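You operate a simulated robot arm through the tools that you are given. There is no shell and no other tool. Be economical: measure what you need, move in short steps, check, and stop when the job is done.

Carry out the task below with a simulated robot arm. There is one attempt and no reset: what you move stays moved.

TASK
Open the sheet corner.

It is judged by the outcome, as a careful person would: the job done as asked, and still so three seconds after it is handed in. It fails if anything else is knocked over, pushed out of place, dropped, spilled or broken.

THE ROBOT
A 7-joint arm with a two-finger parallel gripper, fixed in place. Base frame: the origin is at the foot of the arm, x ahead of it, y to its left, z up. Lengths are in mm, angles in degrees, forces in N, time in s.
Its first joint turns from -66.0 to 66.0 degrees. Payload 2.6 kg.
Tool frame: the origin (TCP) lies between the finger pads and is the grasp point; the fingertips stand 30 mm ahead of it; z points along the fingers, y is the line along which they close. The gripper opens to 94 mm. The fingers are 28 mm wide and 10 mm thick; the gripper's body (50 by 96 mm) begins 55 mm behind the TCP.
Orientation is that of the tool frame in the base frame, as [roll, pitch, yaw] about the fixed x, y, z axes, in that order (R = Rz(yaw) Ry(pitch) Rx(roll)). With the fingers straight down and closing along the base's y, the tool's x points along the base's -x, its y along +y and its z along -z.

THE INTERFACE
- The arm moves only by the tool send_rows. Its argument "steps" is a list of rows, each a list of 3 entries, a list of its own where there are three numbers: the shift along the tool's x, y, z in mm, then the turn, a rotation vector about the tool's x, y, z in degrees, then the finger opening in mm, from 0 to 94. In form: [[[tx, ty, tz], [wx, wy, wz], claw], ...]. A call has 1 to 10 rows; each row shifts and turns the commanded pose from where the row before left it, along the tool's axes as they then stand. A row lasts 0.2 s, in which the tool goes at most 50 mm and 8.6 degrees; a call with a longer step from one row to the next is refused whole, and so is a gripper value outside its range. A pose out of reach is approached as far as the arm can. The call stops where the force on the tool passes 40 N (or 10 N more than at its start, if that is more) or the arm is blocked; 0.2 s more then pass. The fingers move at their own pace (about 72 mm/s each) and stop on an object; they squeeze with about 33 N. The grip force told is the motor's: it shows also when the fingers shut on nothing. Time passes only in rows, and 0.2 s behind the last, so rows that do not move let the fingers close. It gives the time, the measured TCP pose, the force on the tool (base axes), the opening and the grip force at its end, in the units of the frame above (readings bear some noise), and new pictures: "show" is both (left out), scene, wrist or none.
- Cameras (640 x 400 px; columns grow to the right, rows downward): "scene" is fixed at [11.9, 427.1, 570.3]; the picture's right is [-0.91, -0.41, 0.00], its down [-0.22, 0.50, -0.84] and it looks along [0.34, -0.77, -0.54] (base axes); focal length 262 px, centre (320, 200). "wrist" rides on the gripper at [-37, 0, -58] in the tool frame; the picture's right is [0.00, -1.00, 0.00], its down [0.97, 0.00, -0.24] and it looks along [0.24, 0.00, 0.97] (tool axes); focal length 218 px, centre (320, 200).
- point_at(camera, pixels): for up to 12 pixels [column, row] of the newest picture of that camera ("zoom" is the newest enlarged one), the place [x, y, z] in the base frame of the surface seen there, good to about 2 mm, but the place of the scene camera against the robot may be out by one fixed shift of up to 12 mm in any direction. No time passes.
- close_up(camera, box): a new picture of the part [left, top, right, bottom] of that camera's present view, enlarged. No time passes.
- hand_in(): hands the job in; it is judged then, once.

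Work in short steps. Measure before you move; look again where a grasp or a placing could have gone wrong, and mend it. You have 60 turns and 120 pictures in all, the two below and enlarged ones among them. Open the gripper and draw the arm clear of the work before you hand the job in, unless the task says otherwise; then end with one line.

The tools are called as a command line: name --argument value ..., lists and objects as JSON in quotes. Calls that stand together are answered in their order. send_rows: Moves the arm, as the interface text tells. Its arguments: {"type":"object","properties":{"steps":{"type":"array"},"show":{"type":"string","enum":["both","scene","wrist","none"]}},"required":["steps"]} The other tools are called the same way: point_at (camera, pixels) gives the place of the surface under pixels of a picture; close_up (camera, box) takes an enlarged picture of a part of a camera's view; hand_in () hands the job in.

At the start:

```text
t: 0.0
eef_pos: [331.0, 129.0, 385.1]
orientation: [-179.9, 0.0, 180.0]
ft_force: [-0.2, -0.8, 0.8]
grip_width: 93.9
grip_force: 0.1
```

scene: 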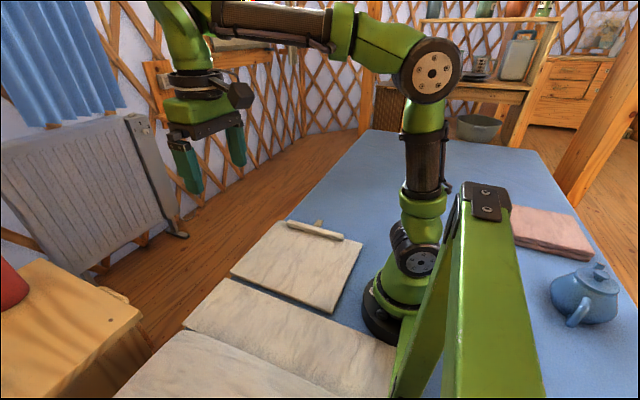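
wrist: 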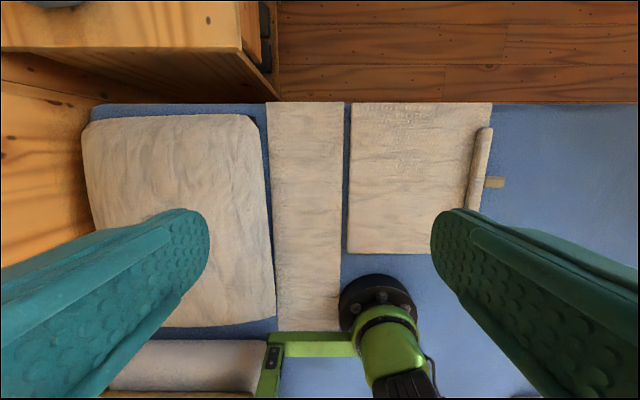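

The pictures show several cloth-like panels, and one has a rolled piece near scene (315,230). I'll enlarge both views to find the sheet corner.

close_up --camera "scene" --box '[180, 190, 400, 330]'

close_up --camera "wrist" --box '[320, 90, 540, 270]'

close_up --camera "wrist" --box '[70, 90, 360, 340]'

```text
2.86 times, centred on (290, 260) of scene
```

zoom: 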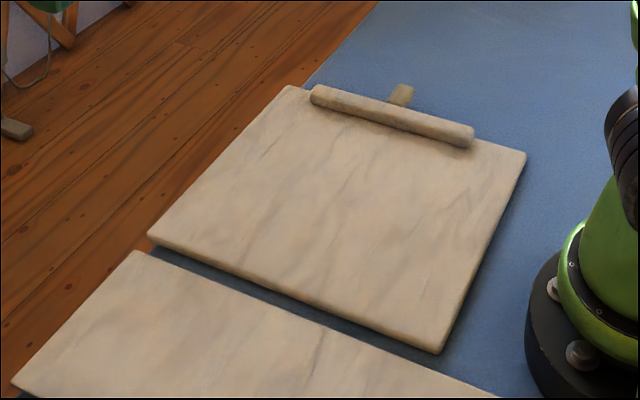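

```text
2.22 times, centred on (430, 180) of wrist
```

zoom: 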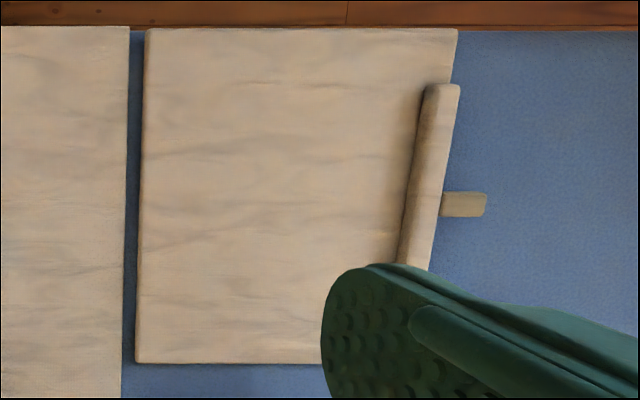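

```text
1.60 times, centred on (215, 215) of wrist
```

zoom: 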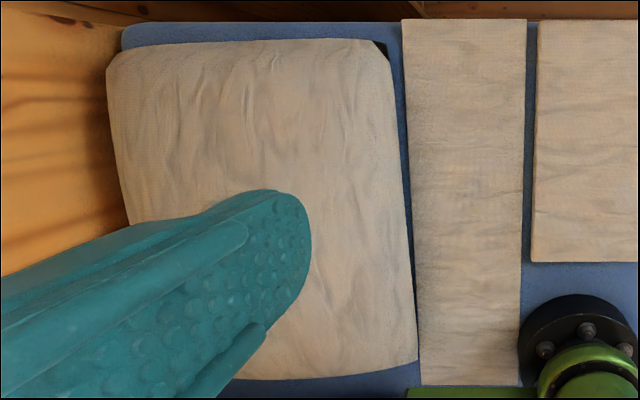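

The left cloth has a cut-off corner with something dark at about wrist (255,115). I'll enlarge it and measure the panels.

point_at --camera "wrist" --pixels '[[100, 122], [240, 118], [260, 125], [255, 200], [305, 200], [270, 220], [400, 180], [482, 150], [495, 182], [180, 150], [345, 180], [560, 180]]'

close_up --camera "wrist" --box '[210, 95, 290, 145]'

close_up --camera "scene" --box '[100, 260, 420, 400]'

```text
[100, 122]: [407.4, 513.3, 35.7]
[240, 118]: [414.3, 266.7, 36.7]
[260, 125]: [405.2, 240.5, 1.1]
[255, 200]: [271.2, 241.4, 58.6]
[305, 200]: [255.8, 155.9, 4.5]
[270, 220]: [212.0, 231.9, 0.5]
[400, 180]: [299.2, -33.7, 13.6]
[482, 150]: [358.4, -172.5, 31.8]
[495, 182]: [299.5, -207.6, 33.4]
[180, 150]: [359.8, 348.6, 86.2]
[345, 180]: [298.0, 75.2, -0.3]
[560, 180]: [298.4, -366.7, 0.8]
```

```text
8.00 times, centred on (250, 120) of wrist
```

zoom: 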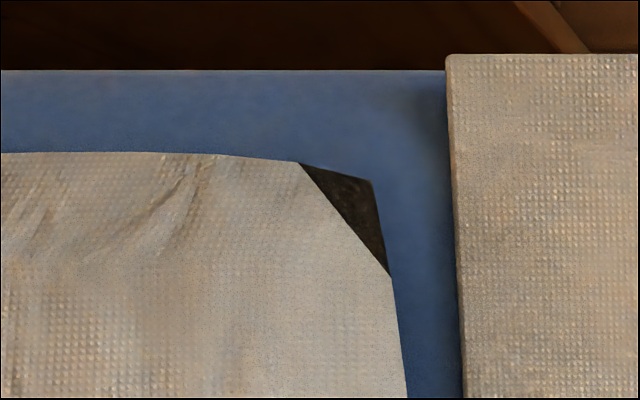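

```text
2.00 times, centred on (260, 330) of scene
```

zoom: 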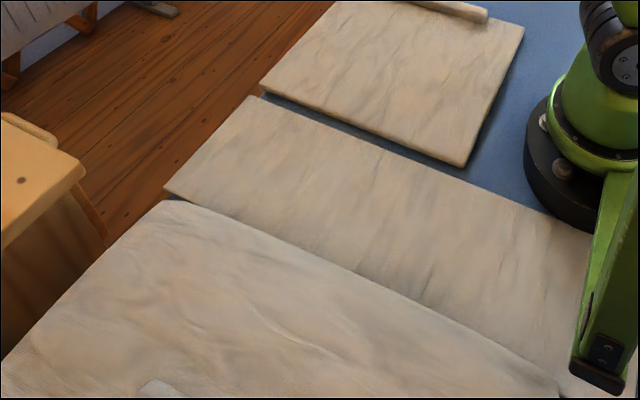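

The sheet at left is domed (z 37 at its edges, 86 in the middle). I'll bring the wrist camera over it for a better look.

send_rows --steps '[[[0, 40, 0], [0, 0, 0], 94], [[0, 40, 0], [0, 0, 0], 94], [[0, 40, 0], [0, 0, 0], 94], [[0, 40, 0], [0, 0, 0], 94]]'

```text
t: 1.0
eef_pos: [329.9, 287.7, 386.8]
orientation: [-180.0, 0.0, -180.0]
ft_force: [0.4, 0.3, -0.2]
grip_width: 94.1
grip_force: 0.0
```

scene: 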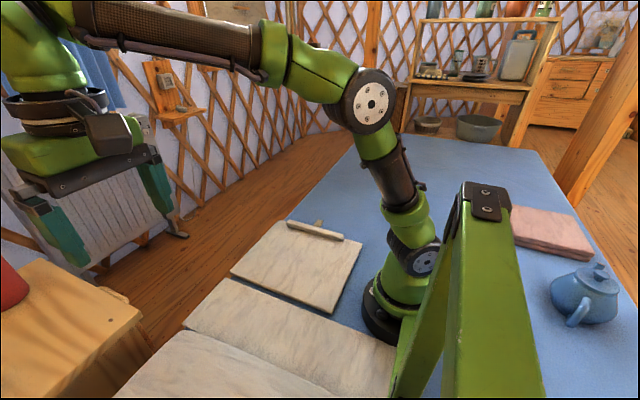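
wrist: 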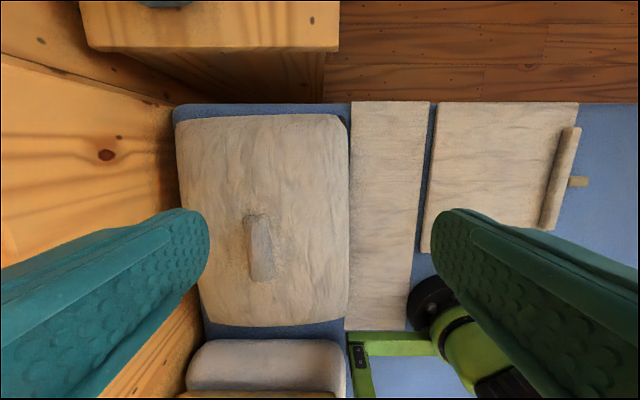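

A raised tab now shows on the domed sheet at wrist (262,248). I'll zoom in there and measure.

close_up --camera "wrist" --box '[160, 95, 360, 345]'

point_at --camera "wrist" --pixels '[[256, 218], [252, 245], [262, 245], [262, 275], [235, 250], [290, 250], [235, 160], [342, 122], [330, 200], [340, 290], [385, 200], [480, 180]]'

point_at --camera "scene" --pixels '[[235, 275], [332, 310], [250, 300], [350, 340], [316, 228], [320, 222], [340, 237], [290, 224], [360, 242], [230, 350]]'

```text
1.60 times, centred on (260, 220) of wrist
```

zoom: 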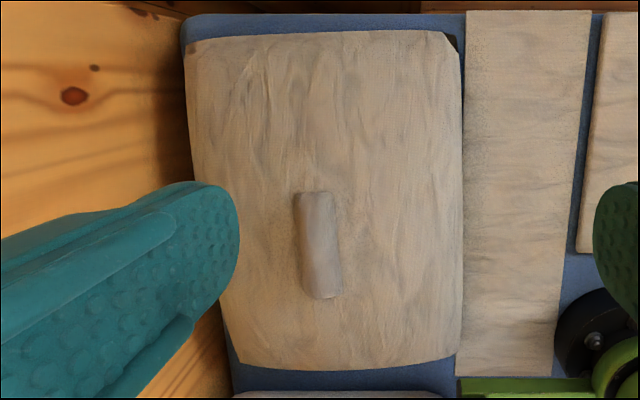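

```text
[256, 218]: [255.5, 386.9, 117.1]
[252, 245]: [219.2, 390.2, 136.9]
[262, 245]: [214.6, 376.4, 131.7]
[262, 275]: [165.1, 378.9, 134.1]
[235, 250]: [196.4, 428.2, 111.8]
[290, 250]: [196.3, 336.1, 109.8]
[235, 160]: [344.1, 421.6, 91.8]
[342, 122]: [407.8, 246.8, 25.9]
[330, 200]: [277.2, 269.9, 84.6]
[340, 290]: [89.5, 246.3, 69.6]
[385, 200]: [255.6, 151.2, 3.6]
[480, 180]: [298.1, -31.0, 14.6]
```

```text
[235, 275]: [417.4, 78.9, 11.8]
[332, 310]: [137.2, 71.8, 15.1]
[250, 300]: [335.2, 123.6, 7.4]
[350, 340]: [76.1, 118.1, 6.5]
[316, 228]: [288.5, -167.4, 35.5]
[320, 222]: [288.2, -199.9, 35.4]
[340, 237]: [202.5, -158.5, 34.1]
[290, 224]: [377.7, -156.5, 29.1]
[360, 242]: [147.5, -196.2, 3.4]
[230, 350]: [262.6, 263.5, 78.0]
```

Two candidates exist: the slab with a bar and tab at about (290,-170..-205,35), and the domed cloth with a raised piece at about (215,380,134). I'll zoom tightly on both.

close_up --camera "wrist" --box '[225, 200, 305, 290]'

close_up --camera "wrist" --box '[520, 100, 620, 250]'

close_up --camera "scene" --box '[275, 205, 375, 265]'

```text
4.44 times, centred on (265, 245) of wrist
```

zoom: 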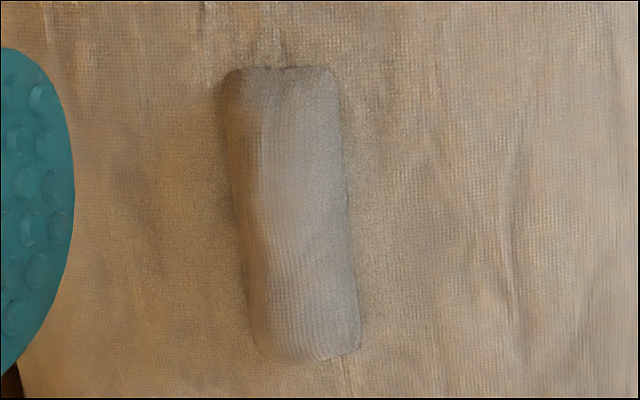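

```text
2.67 times, centred on (570, 175) of wrist
```

zoom: 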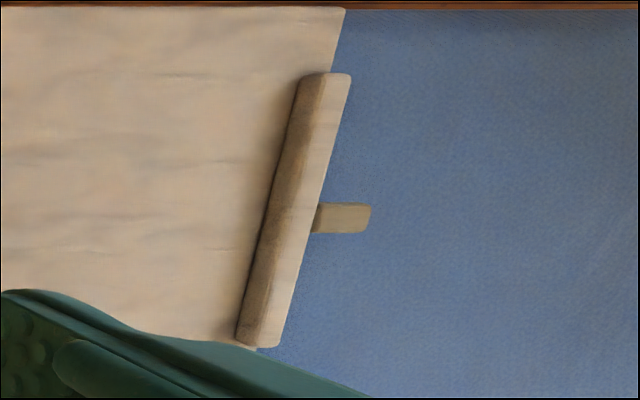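

```text
6.40 times, centred on (325, 235) of scene
```

zoom: 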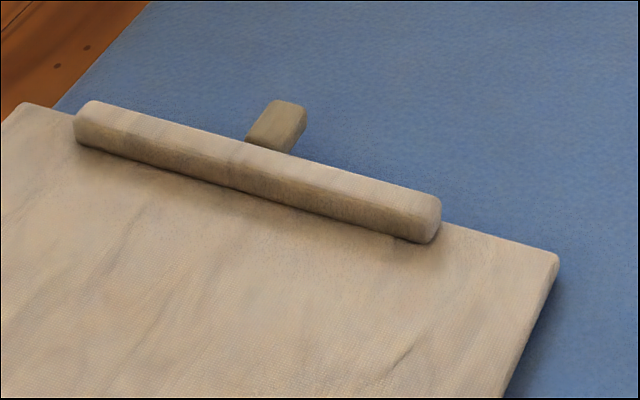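

The slab's edge carries a bar and pull tab, so it looks like the hinged sheet flap, with its hinge likely at the y≈80 side. I'll take the wrist camera over the tab to measure it.

send_rows --steps '[[[0, -45, 0], [0, 0, 0], 94], [[0, -45, 0], [0, 0, 0], 94], [[0, -45, 0], [0, 0, 0], 94], [[0, -45, 0], [0, 0, 0], 94], [[0, -45, 0], [0, 0, 0], 94], [[0, -45, 10], [0, 0, 0], 94], [[5, -45, 20], [0, 0, 0], 94], [[10, -45, 20], [0, 0, 0], 94], [[10, -45, 20], [0, 0, 0], 94], [[10, -43, 20], [0, 0, 0], 94]]'

```text
refused: row 8 steps farther than a row can; nothing moved
```

send_rows --steps '[[[0, -45, 10], [0, 0, 0], 94], [[0, -45, 10], [0, 0, 0], 94], [[0, -45, 10], [0, 0, 0], 94], [[0, -45, 10], [0, 0, 0], 94], [[0, -45, 10], [0, 0, 0], 94], [[0, -45, 10], [0, 0, 0], 94], [[5, -45, 10], [0, 0, 0], 94], [[10, -45, 10], [0, 0, 0], 94], [[10, -45, 10], [0, 0, 0], 94], [[10, -43, 10], [0, 0, 0], 94]]'

```text
t: 3.2
eef_pos: [293.7, -160.4, 285.0]
orientation: [180.0, 0.0, 180.0]
ft_force: [-0.6, -0.7, -0.5]
grip_width: 94.0
grip_force: 0.1
```

scene: 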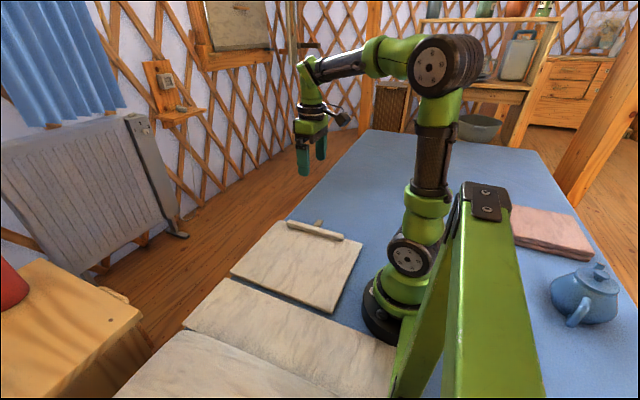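
wrist: 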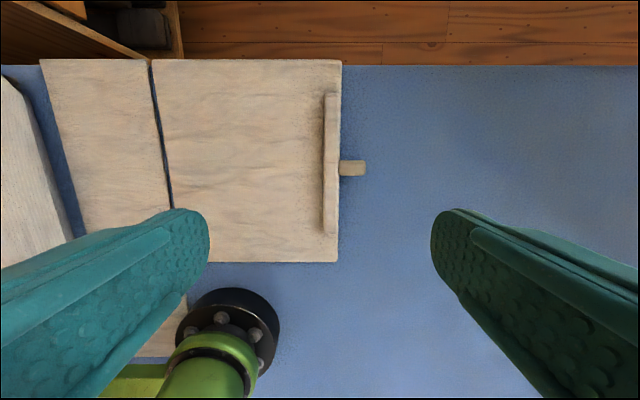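

close_up --camera "wrist" --box '[140, 50, 400, 280]'

point_at --camera "wrist" --pixels '[[344, 168], [352, 168], [364, 168], [355, 162], [355, 174], [331, 168], [331, 98], [331, 230], [250, 168], [375, 168], [338, 75], [166, 150]]'

point_at --camera "wrist" --pixels '[[160, 150], [150, 150], [338, 64], [338, 258], [154, 64], [337, 200], [339, 200], [341, 200], [324, 168], [174, 200], [362, 162], [362, 174]]'

```text
1.74 times, centred on (270, 165) of wrist
```

zoom: 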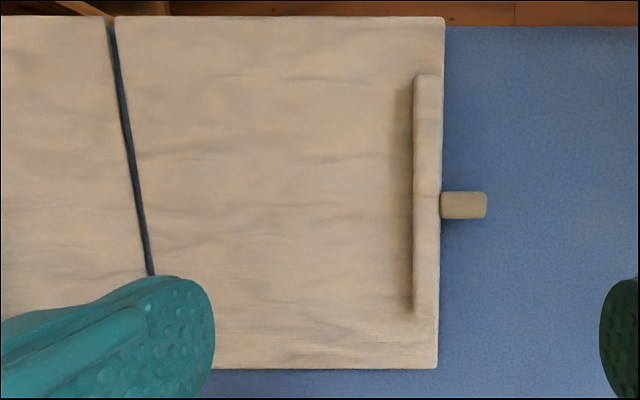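

```text
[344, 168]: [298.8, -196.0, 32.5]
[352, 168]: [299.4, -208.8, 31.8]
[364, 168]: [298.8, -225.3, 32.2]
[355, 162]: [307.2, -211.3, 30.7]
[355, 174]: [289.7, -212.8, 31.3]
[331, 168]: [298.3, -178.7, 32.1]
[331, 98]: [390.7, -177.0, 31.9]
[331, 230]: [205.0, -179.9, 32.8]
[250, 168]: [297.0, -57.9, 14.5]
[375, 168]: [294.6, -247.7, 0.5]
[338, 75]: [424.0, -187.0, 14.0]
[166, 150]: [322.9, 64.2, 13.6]
```

```text
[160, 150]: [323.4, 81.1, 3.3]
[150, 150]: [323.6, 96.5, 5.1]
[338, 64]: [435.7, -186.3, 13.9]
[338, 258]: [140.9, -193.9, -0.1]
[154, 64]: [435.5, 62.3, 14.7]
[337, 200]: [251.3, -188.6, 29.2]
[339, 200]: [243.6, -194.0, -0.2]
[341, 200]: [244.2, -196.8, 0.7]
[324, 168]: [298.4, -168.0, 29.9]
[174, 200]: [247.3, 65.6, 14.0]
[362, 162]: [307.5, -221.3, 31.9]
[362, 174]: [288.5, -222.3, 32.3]
```

The tab is at x 289–308, y −193…−228, top z 32; slab spans y −190…68 (hinge side by the y=68 edge). I'll turn the gripper 90° to close along x.

send_rows --steps '[[[0, 0, 0], [0, 0, -8.5], 94], [[0, 0, 0], [0, 0, -8.5], 90], [[0, 0, 0], [0, 0, -8.5], 80], [[0, 0, 0], [0, 0, -8.5], 70], [[0, 0, 0], [0, 0, -8.5], 60], [[0, 0, 0], [0, 0, -8.5], 60], [[0, 0, 0], [0, 0, -8.5], 60], [[0, 0, 0], [0, 0, -8.5], 60], [[0, 0, 0], [0, 0, -8.5], 60], [[0, 0, 0], [0, 0, -8.5], 60]]' --show "none"

send_rows --steps '[[[0, 0, 0], [0, 0, -5], 60], [[30, 0, 0], [0, -7.5, 0], 60], [[30, 0, 0], [0, -7.5, 0], 60], [[30, 0, 0], [0, -7.5, 0], 60], [[30, 0, 0], [0, -7.5, 0], 60], [[30, 0, 0], [0, -7.5, 0], 60], [[0, 0, 0], [0, -7.5, 0], 60]]'

```text
t: 5.4
eef_pos: [296.3, -160.5, 285.6]
orientation: [-179.9, 0.1, -94.8]
ft_force: [-0.3, -0.3, -0.5]
grip_width: 59.8
grip_force: 0.1
```

```text
t: 7.0
eef_pos: [356.2, -249.1, 221.0]
orientation: [179.9, 44.9, -90.2]
ft_force: [-0.1, -0.4, -0.4]
grip_width: 59.8
grip_force: 0.0
out of reach, approached as far as the arm can: row 5, 6, 7
```

scene: 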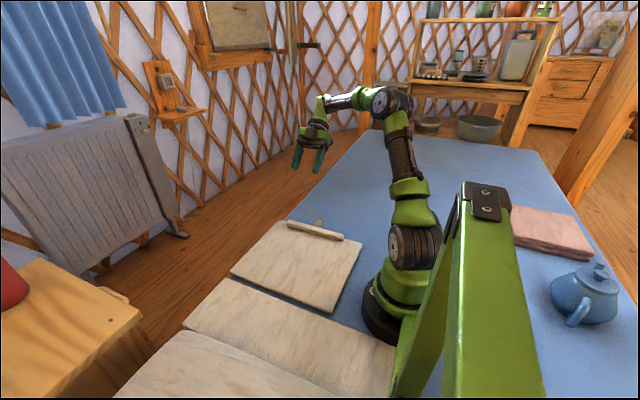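
wrist: 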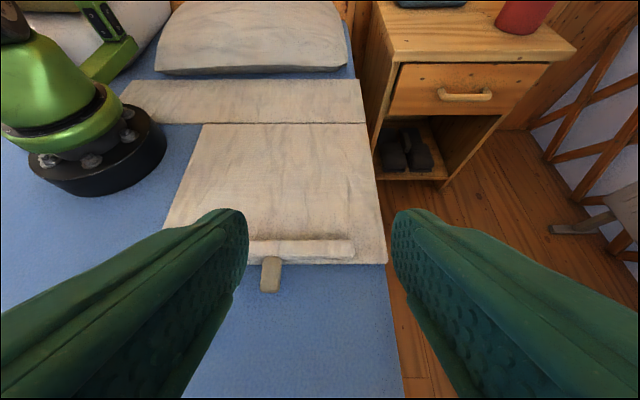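

View confirms it: a bed with pillow, and the flap with a tab (wrist (270,275)) is the turn-down. The 45° tilt is out of reach here, so I'll reduce it to 25° and see where the arm settles.

send_rows --steps '[[[-20, 0, 0], [0, 6.7, 0], 60], [[-20, 0, 0], [0, 6.7, 0], 60], [[0, 0, 0], [0, 6.6, 0], 60], [[0, 0, 0], [0, 0, 0], 60]]'

```text
t: 8.0
eef_pos: [356.5, -220.3, 246.9]
orientation: [180.0, 24.9, -90.0]
ft_force: [0.0, 0.5, 0.1]
grip_width: 59.6
grip_force: 0.1
```

scene: 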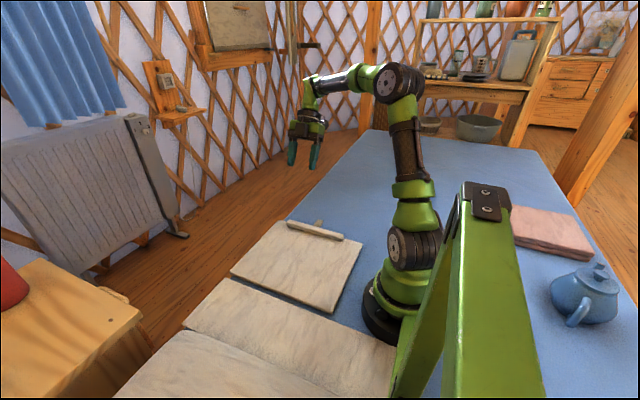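
wrist: 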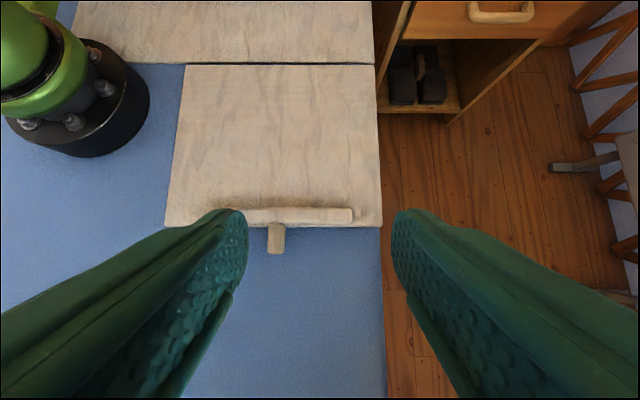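

Pose is now at 25° tilt, off 58 mm in x from the tab. I'll shift over and descend to 90 mm above.

send_rows --steps '[[[0, 29, 0], [0, 0, 0], 60], [[0, 29, 0], [0, 0, 0], 60], [[14.8, 0, 33.2], [0, 0, 0], 60], [[14.8, 0, 33.2], [0, 0, 0], 60], [[14.7, 0, 33.2], [0, 0, 0], 60]]'

```text
t: 9.2
eef_pos: [299.2, -216.3, 139.5]
orientation: [180.0, 25.0, -90.0]
ft_force: [-0.1, 0.0, -0.3]
grip_width: 60.1
grip_force: 0.1
```

scene: 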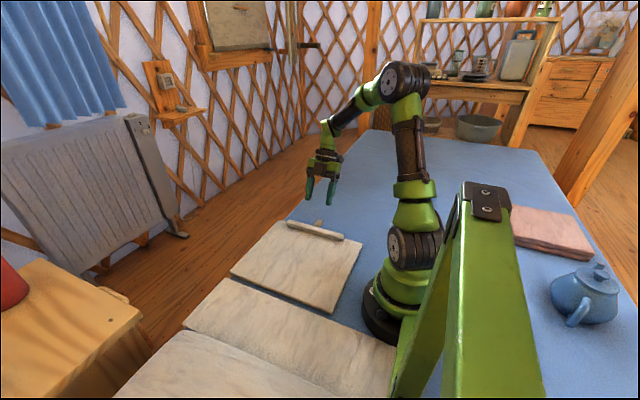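
wrist: 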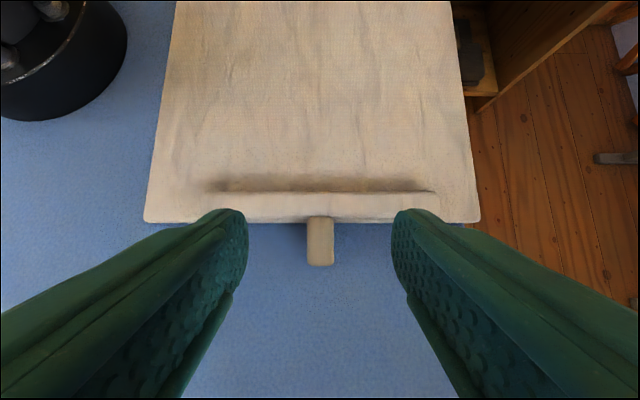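

The tab is centred between the fingers at wrist (320,240). I'll measure it once more before descending.

point_at --camera "wrist" --pixels '[[310, 240], [332, 240], [320, 222], [320, 250], [320, 262], [320, 270], [320, 205]]'

```text
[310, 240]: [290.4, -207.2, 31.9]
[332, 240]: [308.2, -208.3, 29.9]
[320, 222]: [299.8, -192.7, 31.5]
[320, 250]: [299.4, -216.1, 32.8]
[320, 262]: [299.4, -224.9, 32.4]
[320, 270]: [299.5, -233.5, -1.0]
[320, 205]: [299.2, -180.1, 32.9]
```

Tab centre is x≈299, y≈−210, top z 32. I'll descend to TCP z≈38 and close.

send_rows --steps '[[[17, 0, 35], [0, 0, 0], 60], [[17, 0, 35], [0, 0, 0], 60], [[10.7, 0, 21], [0, 0, 0], 50], [[0, 0, 0], [0, 0, 0], 10], [[0, 0, 0], [0, 0, 0], 10], [[0, 0, 0], [0, 0, 0], 10]]'

```text
t: 10.6
eef_pos: [299.9, -218.2, 36.6]
orientation: [179.9, 25.1, -90.1]
ft_force: [-6.1, 2.2, -0.8]
grip_width: 25.7
grip_force: 44.9
```

scene: 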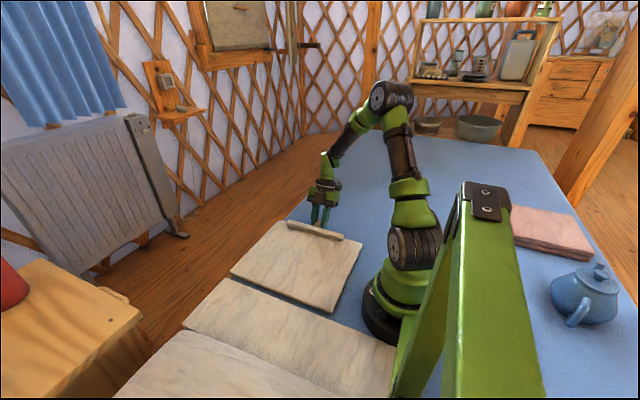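
wrist: 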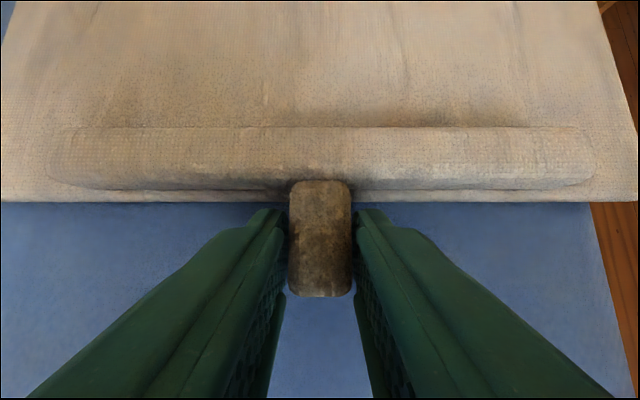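

Gripped firmly (25.7 mm). I'll try a small hinge arc of 10° about the slab's far edge and read the force.

send_rows --steps '[[[-13.9, 0, -20.9], [0, 5, 0], 10], [[-13.9, 0, -20.9], [0, 5, 0], 10]]'

```text
t: 11.2
eef_pos: [301.2, -211.8, 85.7]
orientation: [-179.9, 14.7, -90.1]
ft_force: [-10.2, -14.7, 6.3]
grip_width: 25.3
grip_force: 45.8
```

scene: 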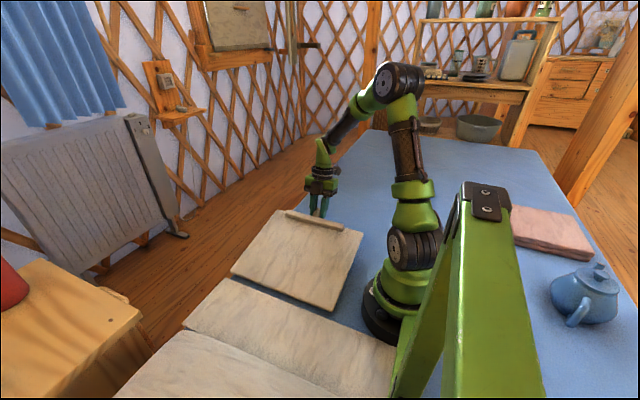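
wrist: 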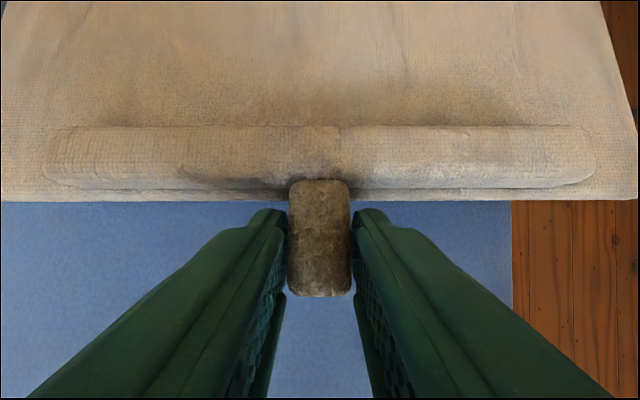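

The flap hinges as expected, with moderate side forces (y −15, x −10). I'll continue with small corrections.

send_rows --steps '[[[-11.2, 1.5, -21.2], [0, 5, 0], 10], [[-12.7, 0, -21.2], [0, 5, 0], 10], [[-13.2, 0, -21.2], [0, 5, 0], 10]]' --show "scene"

```text
t: 12.0
eef_pos: [299.2, -185.9, 157.0]
orientation: [-179.5, -0.6, -90.1]
ft_force: [2.6, -30.9, 14.4]
grip_width: 25.4
grip_force: 45.2
```

scene: 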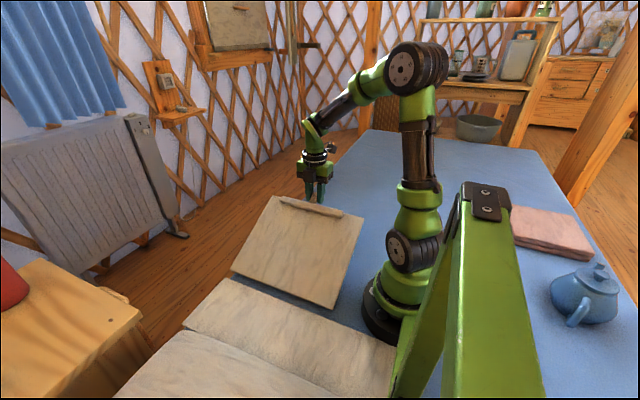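

The force (−31, +14) points radially outward, so my arc is slightly too tight. I'll ease outward a few mm and continue with a hinge estimate of (y 70, z 26).

send_rows --steps '[[[4, 0, -2], [0, 0, 0], 10], [[-12.0, 0, -21.8], [0, 5, 0], 10], [[-12.0, 0, -21.8], [0, 5, 0], 10]]' --show "none"

```text
t: 12.8
eef_pos: [299.9, -161.3, 199.1]
orientation: [179.9, -10.0, -89.8]
ft_force: [6.7, -10.4, 8.2]
grip_width: 25.4
grip_force: 45.4
```

Force dropped to about 15 N. Continuing the arc.

send_rows --steps '[[[-11.2, 0.5, -21.8], [0, 5, 0], 10], [[-11.8, 0, -21.8], [0, 5, 0], 10], [[-11.8, 0, -21.8], [0, 5, 0], 10], [[-11.8, 0, -21.8], [0, 5, 0], 10]]' --show "scene"

```text
t: 13.8
eef_pos: [298.7, -91.7, 269.1]
orientation: [-179.8, -30.2, -89.8]
ft_force: [22.8, -3.8, 0.1]
grip_width: 21.3
grip_force: 44.9
```

scene: 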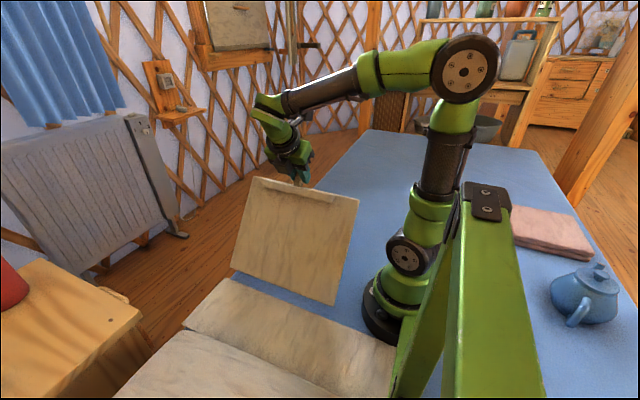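

Flap at about 57°, but the grip width fell to 21 mm and x force is 23 N. I'll look at the wrist before going on.

send_rows --steps '[[[0, -1.5, 0], [0, 0, 0], 10]]' --show "wrist"

```text
t: 14.2
eef_pos: [299.5, -93.5, 269.3]
orientation: [-180.0, -30.2, -90.2]
ft_force: [9.3, -8.4, 9.9]
grip_width: 21.7
grip_force: 45.2
```

wrist: 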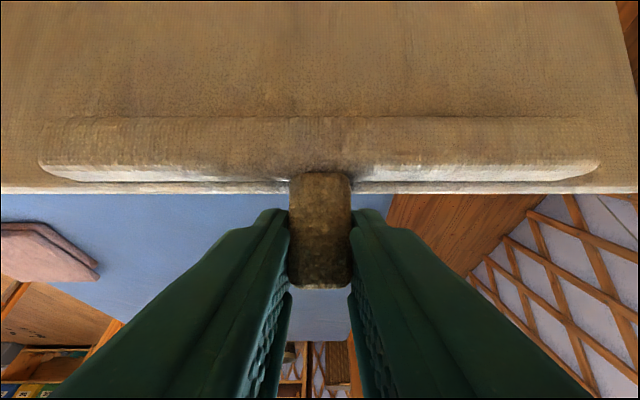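

The tab slid only about 3 mm toward the tips and is still held. I'll continue, pressing in slightly along the fingers.

send_rows --steps '[[[-11.9, 0, -20], [0, 5, 0], 10], [[-12, 0, -21], [0, 5, 0], 10], [[-12, 0, -21], [0, 5, 0], 10]]' --show "wrist"

```text
t: 14.7
eef_pos: [300.1, -64.3, 286.0]
orientation: [-179.7, -37.3, -90.3]
ft_force: [-0.3, -1.3, 3.4]
grip_width: 21.7
grip_force: 45.0
stopped in row 2: the force on the tool passed its limit (the readings are from after the stop); the commanded pose is now the measured one
```

wrist: 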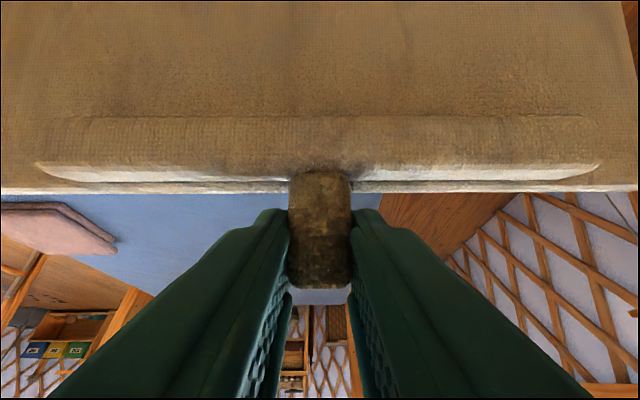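

The force limit tripped and reset, and the tab is still held. A refit of the path puts the hinge near (y 70, z 30); I'll continue with 4° steps.

send_rows --steps '[[[-9.15, 0, -18], [0, 4, 0], 10], [[-9.15, 0, -18], [0, 4, 0], 10], [[-9.15, 0, -18], [0, 4, 0], 10]]' --show "scene"

```text
t: 15.5
eef_pos: [299.6, -9.9, 309.9]
orientation: [-179.3, -49.4, -90.9]
ft_force: [-19.3, -7.2, 26.2]
grip_width: 21.7
grip_force: 45.1
```

scene: 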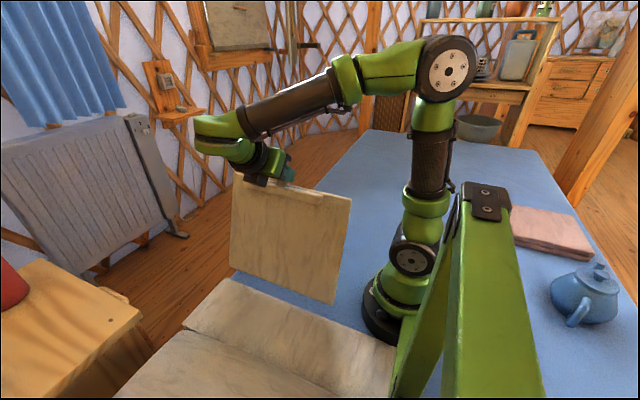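

About 75° now; the force on the tool points up (26 N). I'll ease up a few mm and continue.

send_rows --steps '[[[3, 1.5, -2.5], [0, 0, 0], 10], [[-8.8, 0.5, -18.6], [0, 4, 0], 10], [[-8.8, 0, -18.6], [0, 4, 0], 10]]' --show "none"

```text
t: 16.2
eef_pos: [300.1, 17.9, 316.3]
orientation: [179.9, -54.5, -89.6]
ft_force: [5.4, 0.2, -3.1]
grip_width: 21.5
grip_force: 45.1
stopped in row 3: the force on the tool passed its limit (the readings are from after the stop); the commanded pose is now the measured one
```

Tripped the limit again but with forces now relaxed at ~80°. Going on with 3° steps.

send_rows --steps '[[[-6.5, 0, -13.6], [0, 3, 0], 10], [[-6.5, 0, -13.6], [0, 3, 0], 10], [[-6.5, 0, -13.6], [0, 3, 0], 10]]' --show "scene"

```text
t: 17.0
eef_pos: [300.3, 63.6, 323.0]
orientation: [-179.6, -63.4, -89.9]
ft_force: [-6.2, 0.5, 26.4]
grip_width: 22.0
grip_force: 44.8
```

scene: 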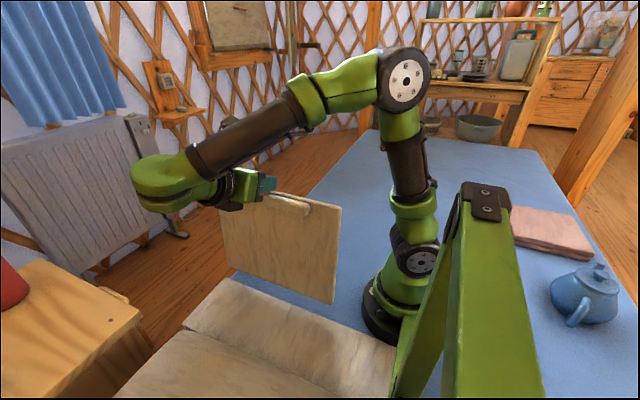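

At about 89°. Relaxing upward 3 mm, then continuing past vertical.

send_rows --steps '[[[2.7, 0.5, -1.3], [0, 0, 0], 10], [[-6.1, 0, -14], [0, 3, 0], 10], [[-6.1, 0, -14], [0, 3, 0], 10], [[-6.1, 0, -14], [0, 3, 0], 10]]' --show "none"

```text
t: 17.7
eef_pos: [300.2, 76.1, 324.0]
orientation: [178.4, -66.4, -88.2]
ft_force: [4.3, 0.7, -5.8]
grip_width: 21.9
grip_force: 45.3
stopped in row 3: the force on the tool passed its limit (the readings are from after the stop); the commanded pose is now the measured one
```

send_rows --steps '[[[-6.2, 0, -13.6], [0, 3, 0], 10]]'

```text
t: 18.1
eef_pos: [299.2, 92.2, 323.4]
orientation: [178.4, -69.4, -88.0]
ft_force: [9.7, 2.9, -7.1]
grip_width: 21.6
grip_force: 45.2
```

scene: 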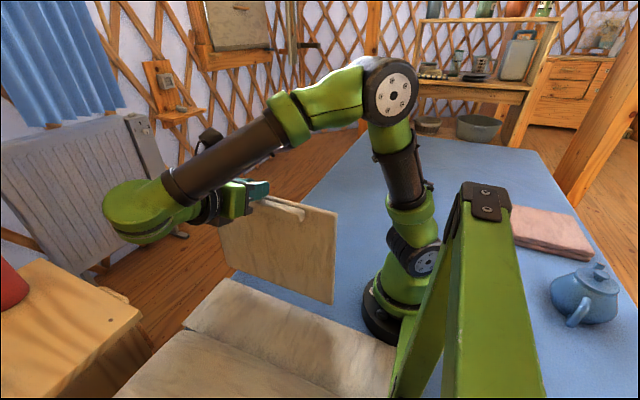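
wrist: 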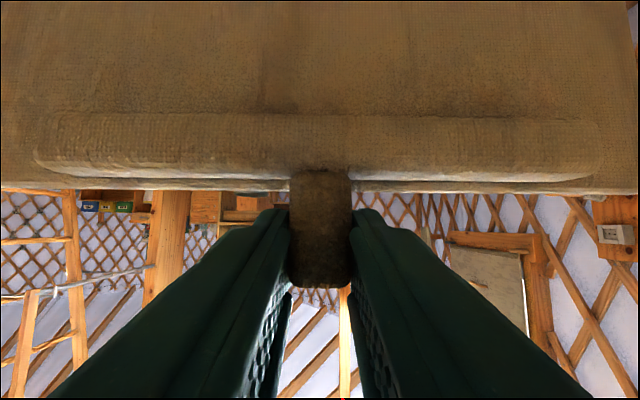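

At ~95° and still well held. Continuing.

send_rows --steps '[[[-6.3, 0, -13.7], [0, 3, 0], 10], [[-6.3, 0, -13.7], [0, 3, 0], 10]]' --show "none"

send_rows --steps '[[[-6, 0, -13.7], [0, 3, 0], 10], [[-6.3, 0, -13.7], [0, 3, 0], 10]]' --show "scene"

```text
t: 18.7
eef_pos: [299.6, 121.9, 320.8]
orientation: [177.7, -75.4, -87.2]
ft_force: [0.6, 3.1, 5.4]
grip_width: 21.2
grip_force: 44.9
```

```text
t: 19.2
eef_pos: [299.5, 142.6, 317.0]
orientation: [178.3, -79.5, -87.7]
ft_force: [-9.5, 0.0, 7.4]
grip_width: 21.6
grip_force: 45.0
stopped in row 2: the force on the tool passed its limit (the readings are from after the stop); the commanded pose is now the measured one
out of reach, approached as far as the arm can: row 2
```

scene: 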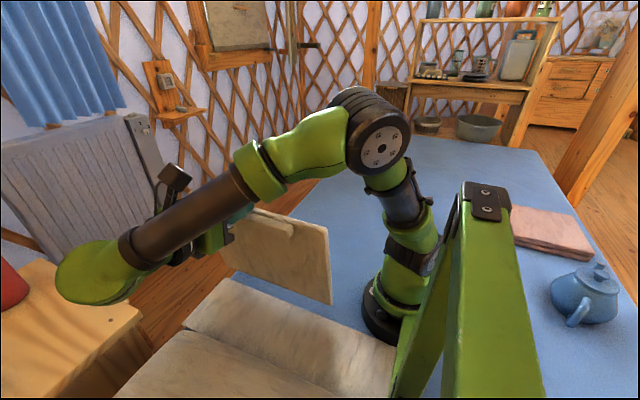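

The arm is near its reach at ~104°. I'll continue the arc while letting the tab pivot between the pads, with tool orientation easing back.

send_rows --steps '[[[-6, 0, -14], [0, -1, 0], 10], [[-6, 0, -14], [0, -2, 0], 10]]'

```text
t: 19.5
eef_pos: [299.1, 144.9, 317.1]
orientation: [179.3, -79.0, -88.8]
ft_force: [-2.4, 1.5, 4.8]
grip_width: 21.5
grip_force: 44.5
stopped in row 1: the force on the tool passed its limit (the readings are from after the stop); the commanded pose is now the measured one
out of reach, approached as far as the arm can: row 1
```

scene: 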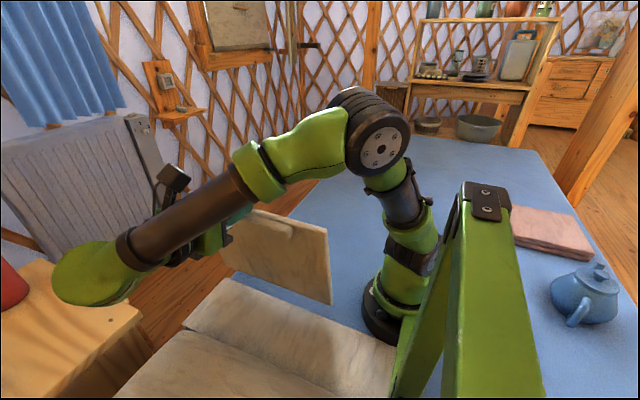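
wrist: 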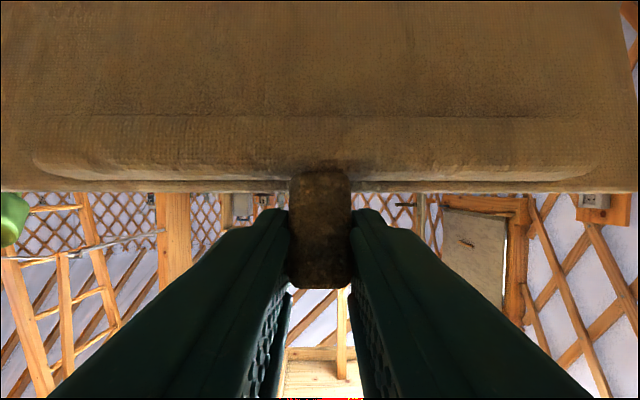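

It can't go further held this way. I'll open the fingers slightly and see whether the flap stays where it is.

send_rows --steps '[[[0, 0, 0], [0, 0, 0], 32], [[0, 0, 0], [0, 0, 0], 45]]'

```text
t: 20.1
eef_pos: [300.8, 144.4, 316.3]
orientation: [178.9, -79.1, -88.1]
ft_force: [-0.5, -0.5, 0.5]
grip_width: 45.1
grip_force: 0.0
```

scene: 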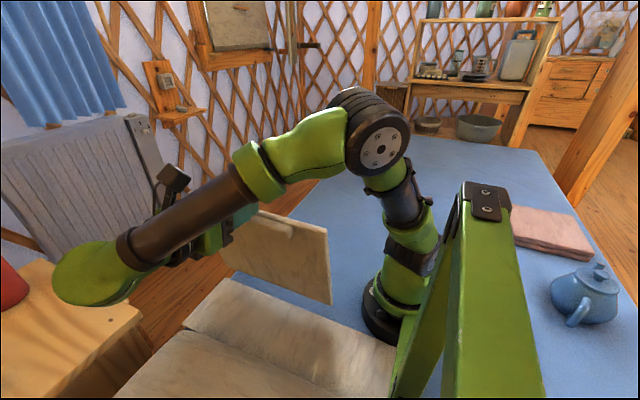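
wrist: 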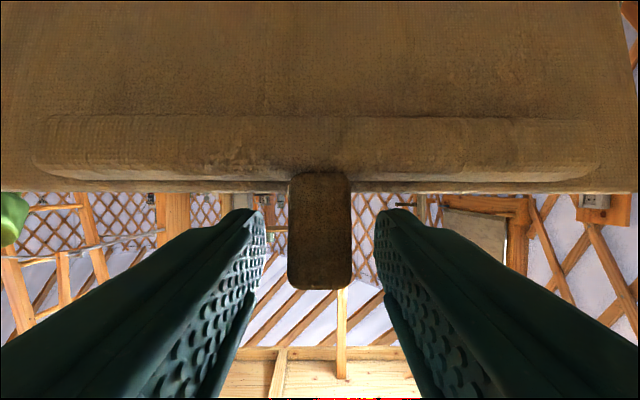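

The flap holds by itself at about 104°. I'll withdraw upward, then turn the tool back to vertical above it so I can push it further over from the other side.

send_rows --steps '[[[30, 0, 0], [0, 0, 0], 60], [[35, 0, 0], [0, 0, 0], 60], [[35, 0, 0], [0, -4, 0], 60], [[10, 0, 10], [0, -8, 0], 60], [[0, 0, 15], [0, -8, 0], 60], [[0, 0, 15], [0, -8, 0], 50], [[0, 0, 15], [0, -8, 0], 30], [[0, 0, 0], [0, -8, 0], 10], [[15, 0, 0], [0, -8, 0], 0]]'

```text
t: 22.1
eef_pos: [323.1, 42.4, 387.1]
orientation: [179.8, -26.9, -89.2]
ft_force: [-0.1, -0.3, 0.8]
grip_width: 0.0
grip_force: 32.7
out of reach, approached as far as the arm can: row 1, 2, 3
```

scene: 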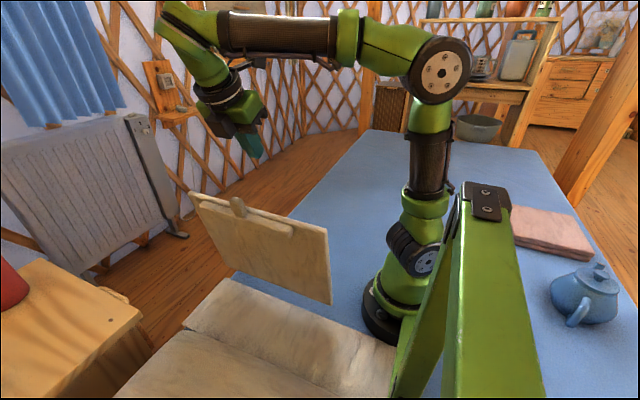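
wrist: 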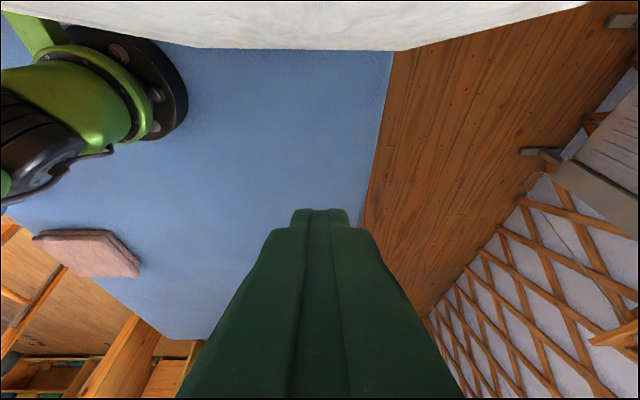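

The flap stays leaning at about 105°. I'll set the closed fingers vertical on its outer (−y) side, near the tab's x, at fingertip z≈255.

send_rows --steps '[[[0, 0, 0], [0, -6.8, 0], 0], [[0, 0, 0], [0, -6.8, 0], 0], [[0, 0, 0], [0, -6.8, 0], 0], [[0, 0, 0], [0, -6.5, 0], 0], [[15, 20, 0], [0, 0, 0], 0], [[0, 0, 34], [0, 0, 0], 0], [[0, 0, 34], [0, 0, 0], 0], [[0, 0, 34], [0, 0, 0], 0]]'

```text
t: 23.9
eef_pos: [303.3, 25.1, 285.2]
orientation: [179.8, -0.1, -89.4]
ft_force: [0.0, 0.3, 0.5]
grip_width: 0.0
grip_force: 32.9
```

scene: 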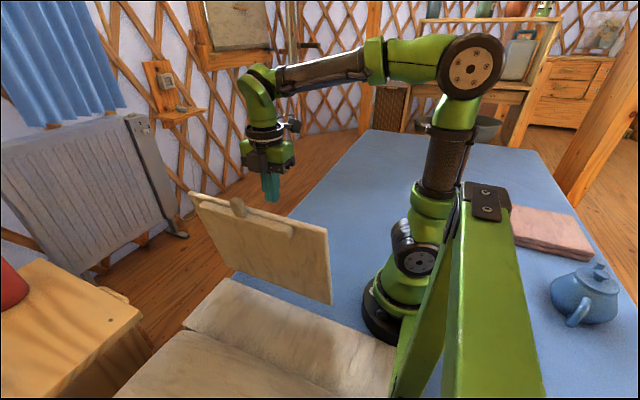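
wrist: 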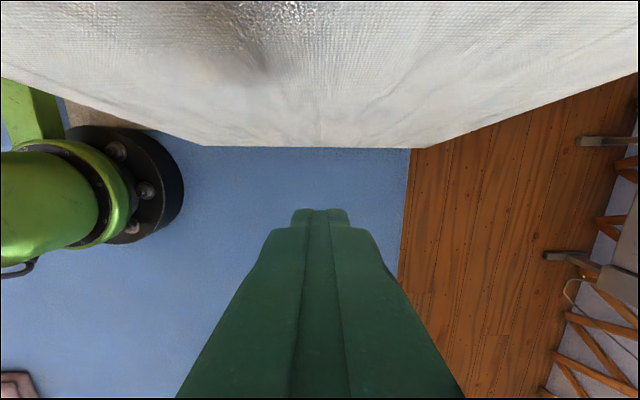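

I see the flap's underside at the top of the wrist view. Measuring it.

point_at --camera "wrist" --pixels '[[320, 145], [320, 100], [320, 60], [320, 20], [320, 3]]'

point_at --camera "scene" --pixels '[[188, 193], [329, 229], [331, 302], [227, 272], [238, 202], [260, 245], [240, 300]]'

```text
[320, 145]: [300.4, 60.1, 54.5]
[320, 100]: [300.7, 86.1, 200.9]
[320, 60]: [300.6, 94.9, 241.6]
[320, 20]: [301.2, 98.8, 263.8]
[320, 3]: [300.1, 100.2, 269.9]
```

```text
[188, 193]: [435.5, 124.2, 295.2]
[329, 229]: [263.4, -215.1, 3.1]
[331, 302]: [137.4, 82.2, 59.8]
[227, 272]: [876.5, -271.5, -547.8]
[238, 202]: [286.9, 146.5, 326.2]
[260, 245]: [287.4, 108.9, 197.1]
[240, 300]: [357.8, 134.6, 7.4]
```

The flap's underside is at y≈98 at z 255, leaning about 10° past vertical. I'll approach and begin pushing toward +y.

send_rows --steps '[[[-20, 0, 0], [0, 0, 0], 0], [[-20, 0, 0], [0, 0, 0], 0], [[-15, 0, 0], [0, 0, 0], 0], [[-12, 0, 2], [0, 0, 0], 0], [[-12, 0, 3], [0, 0, 0], 0]]'

```text
t: 25.1
eef_pos: [302.2, 103.4, 281.1]
orientation: [179.8, -0.1, -89.4]
ft_force: [-0.6, -0.2, 1.7]
grip_width: 0.0
grip_force: 33.0
```

scene: 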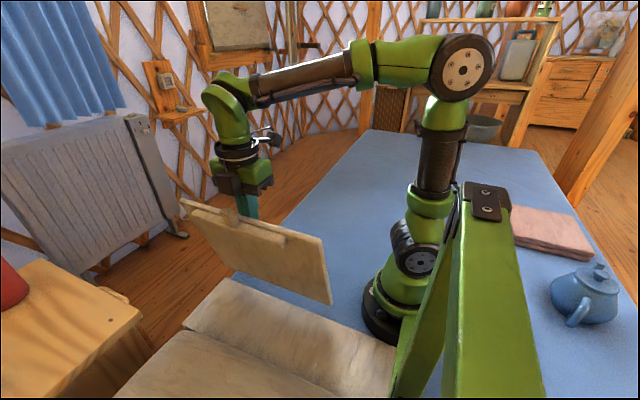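
wrist: 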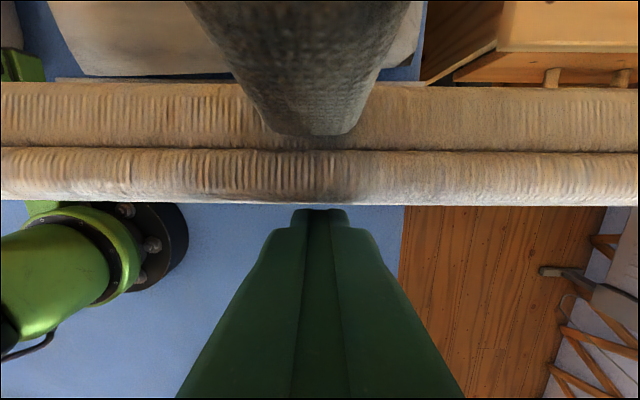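

Pushing takes very little force (~2 N). I'll continue along the flap's arc.

send_rows --steps '[[[-15.2, 0, 4.3], [0, 0, 0], 0], [[-14.9, 0, 5], [0, 0, 0], 0], [[-14.6, 0, 6], [0, 0, 0], 0], [[-14.1, 0, 7], [0, 0, 0], 0], [[-13.6, 0, 8], [0, 0, 0], 0]]'

```text
t: 26.3
eef_pos: [302.6, 176.9, 251.3]
orientation: [179.8, 0.0, -89.4]
ft_force: [-0.3, 0.1, 0.9]
grip_width: 0.1
grip_force: 32.9
```

scene: 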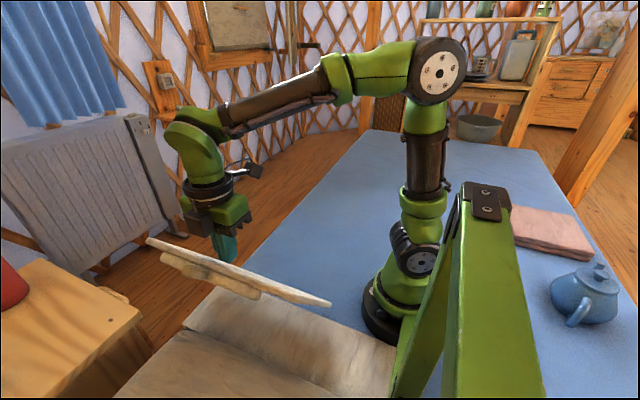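
wrist: 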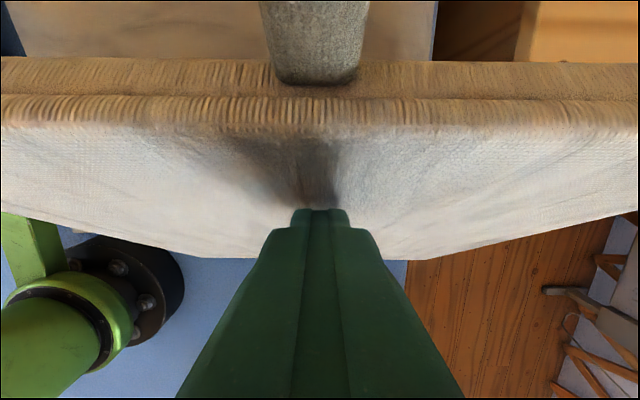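

Flap at about 122–125°, no resistance. Continuing the arc.

send_rows --steps '[[[-13, 0, 8.9], [0, 0, 0], 0], [[-12.4, 0, 9.8], [0, 0, 0], 0], [[-11.6, 0, 10.7], [0, 0, 0], 0], [[-10.9, 0, 11.5], [0, 0, 0], 0]]'

```text
t: 27.3
eef_pos: [299.7, 226.8, 209.8]
orientation: [179.8, -0.1, -89.2]
ft_force: [0.3, -0.3, 0.8]
grip_width: 0.0
grip_force: 33.6
```

scene: 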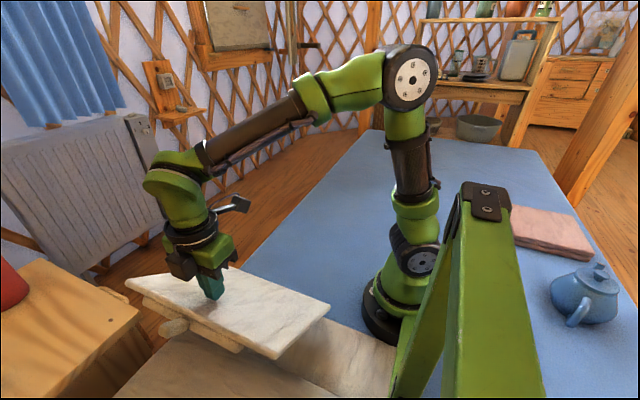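
wrist: 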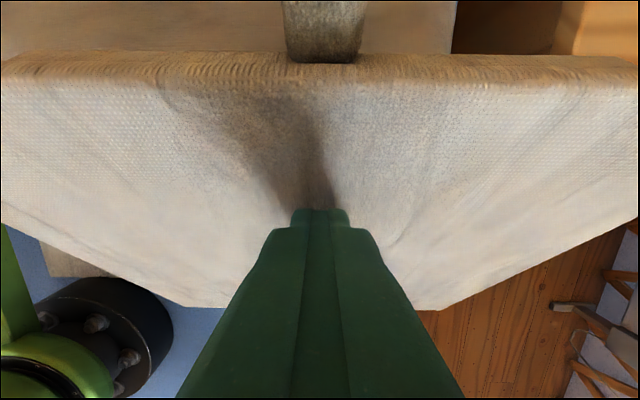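

About 140° now, close to the pillow. I'll measure the flap plane to judge the gap.

point_at --camera "wrist" --pixels '[[220, 250], [220, 180], [220, 120], [220, 75], [324, 20], [324, 50]]'

close_up --camera "scene" --box '[100, 250, 360, 400]'

```text
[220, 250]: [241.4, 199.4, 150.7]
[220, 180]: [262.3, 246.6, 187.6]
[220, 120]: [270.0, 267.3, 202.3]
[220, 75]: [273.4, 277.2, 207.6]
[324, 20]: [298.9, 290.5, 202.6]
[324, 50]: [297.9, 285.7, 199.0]
```

```text
2.46 times, centred on (230, 325) of scene
```

zoom: 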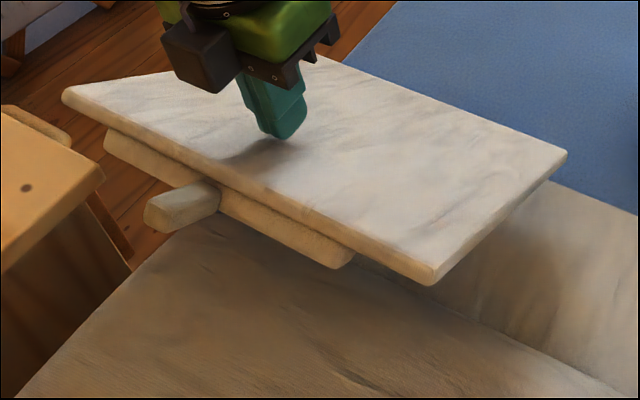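

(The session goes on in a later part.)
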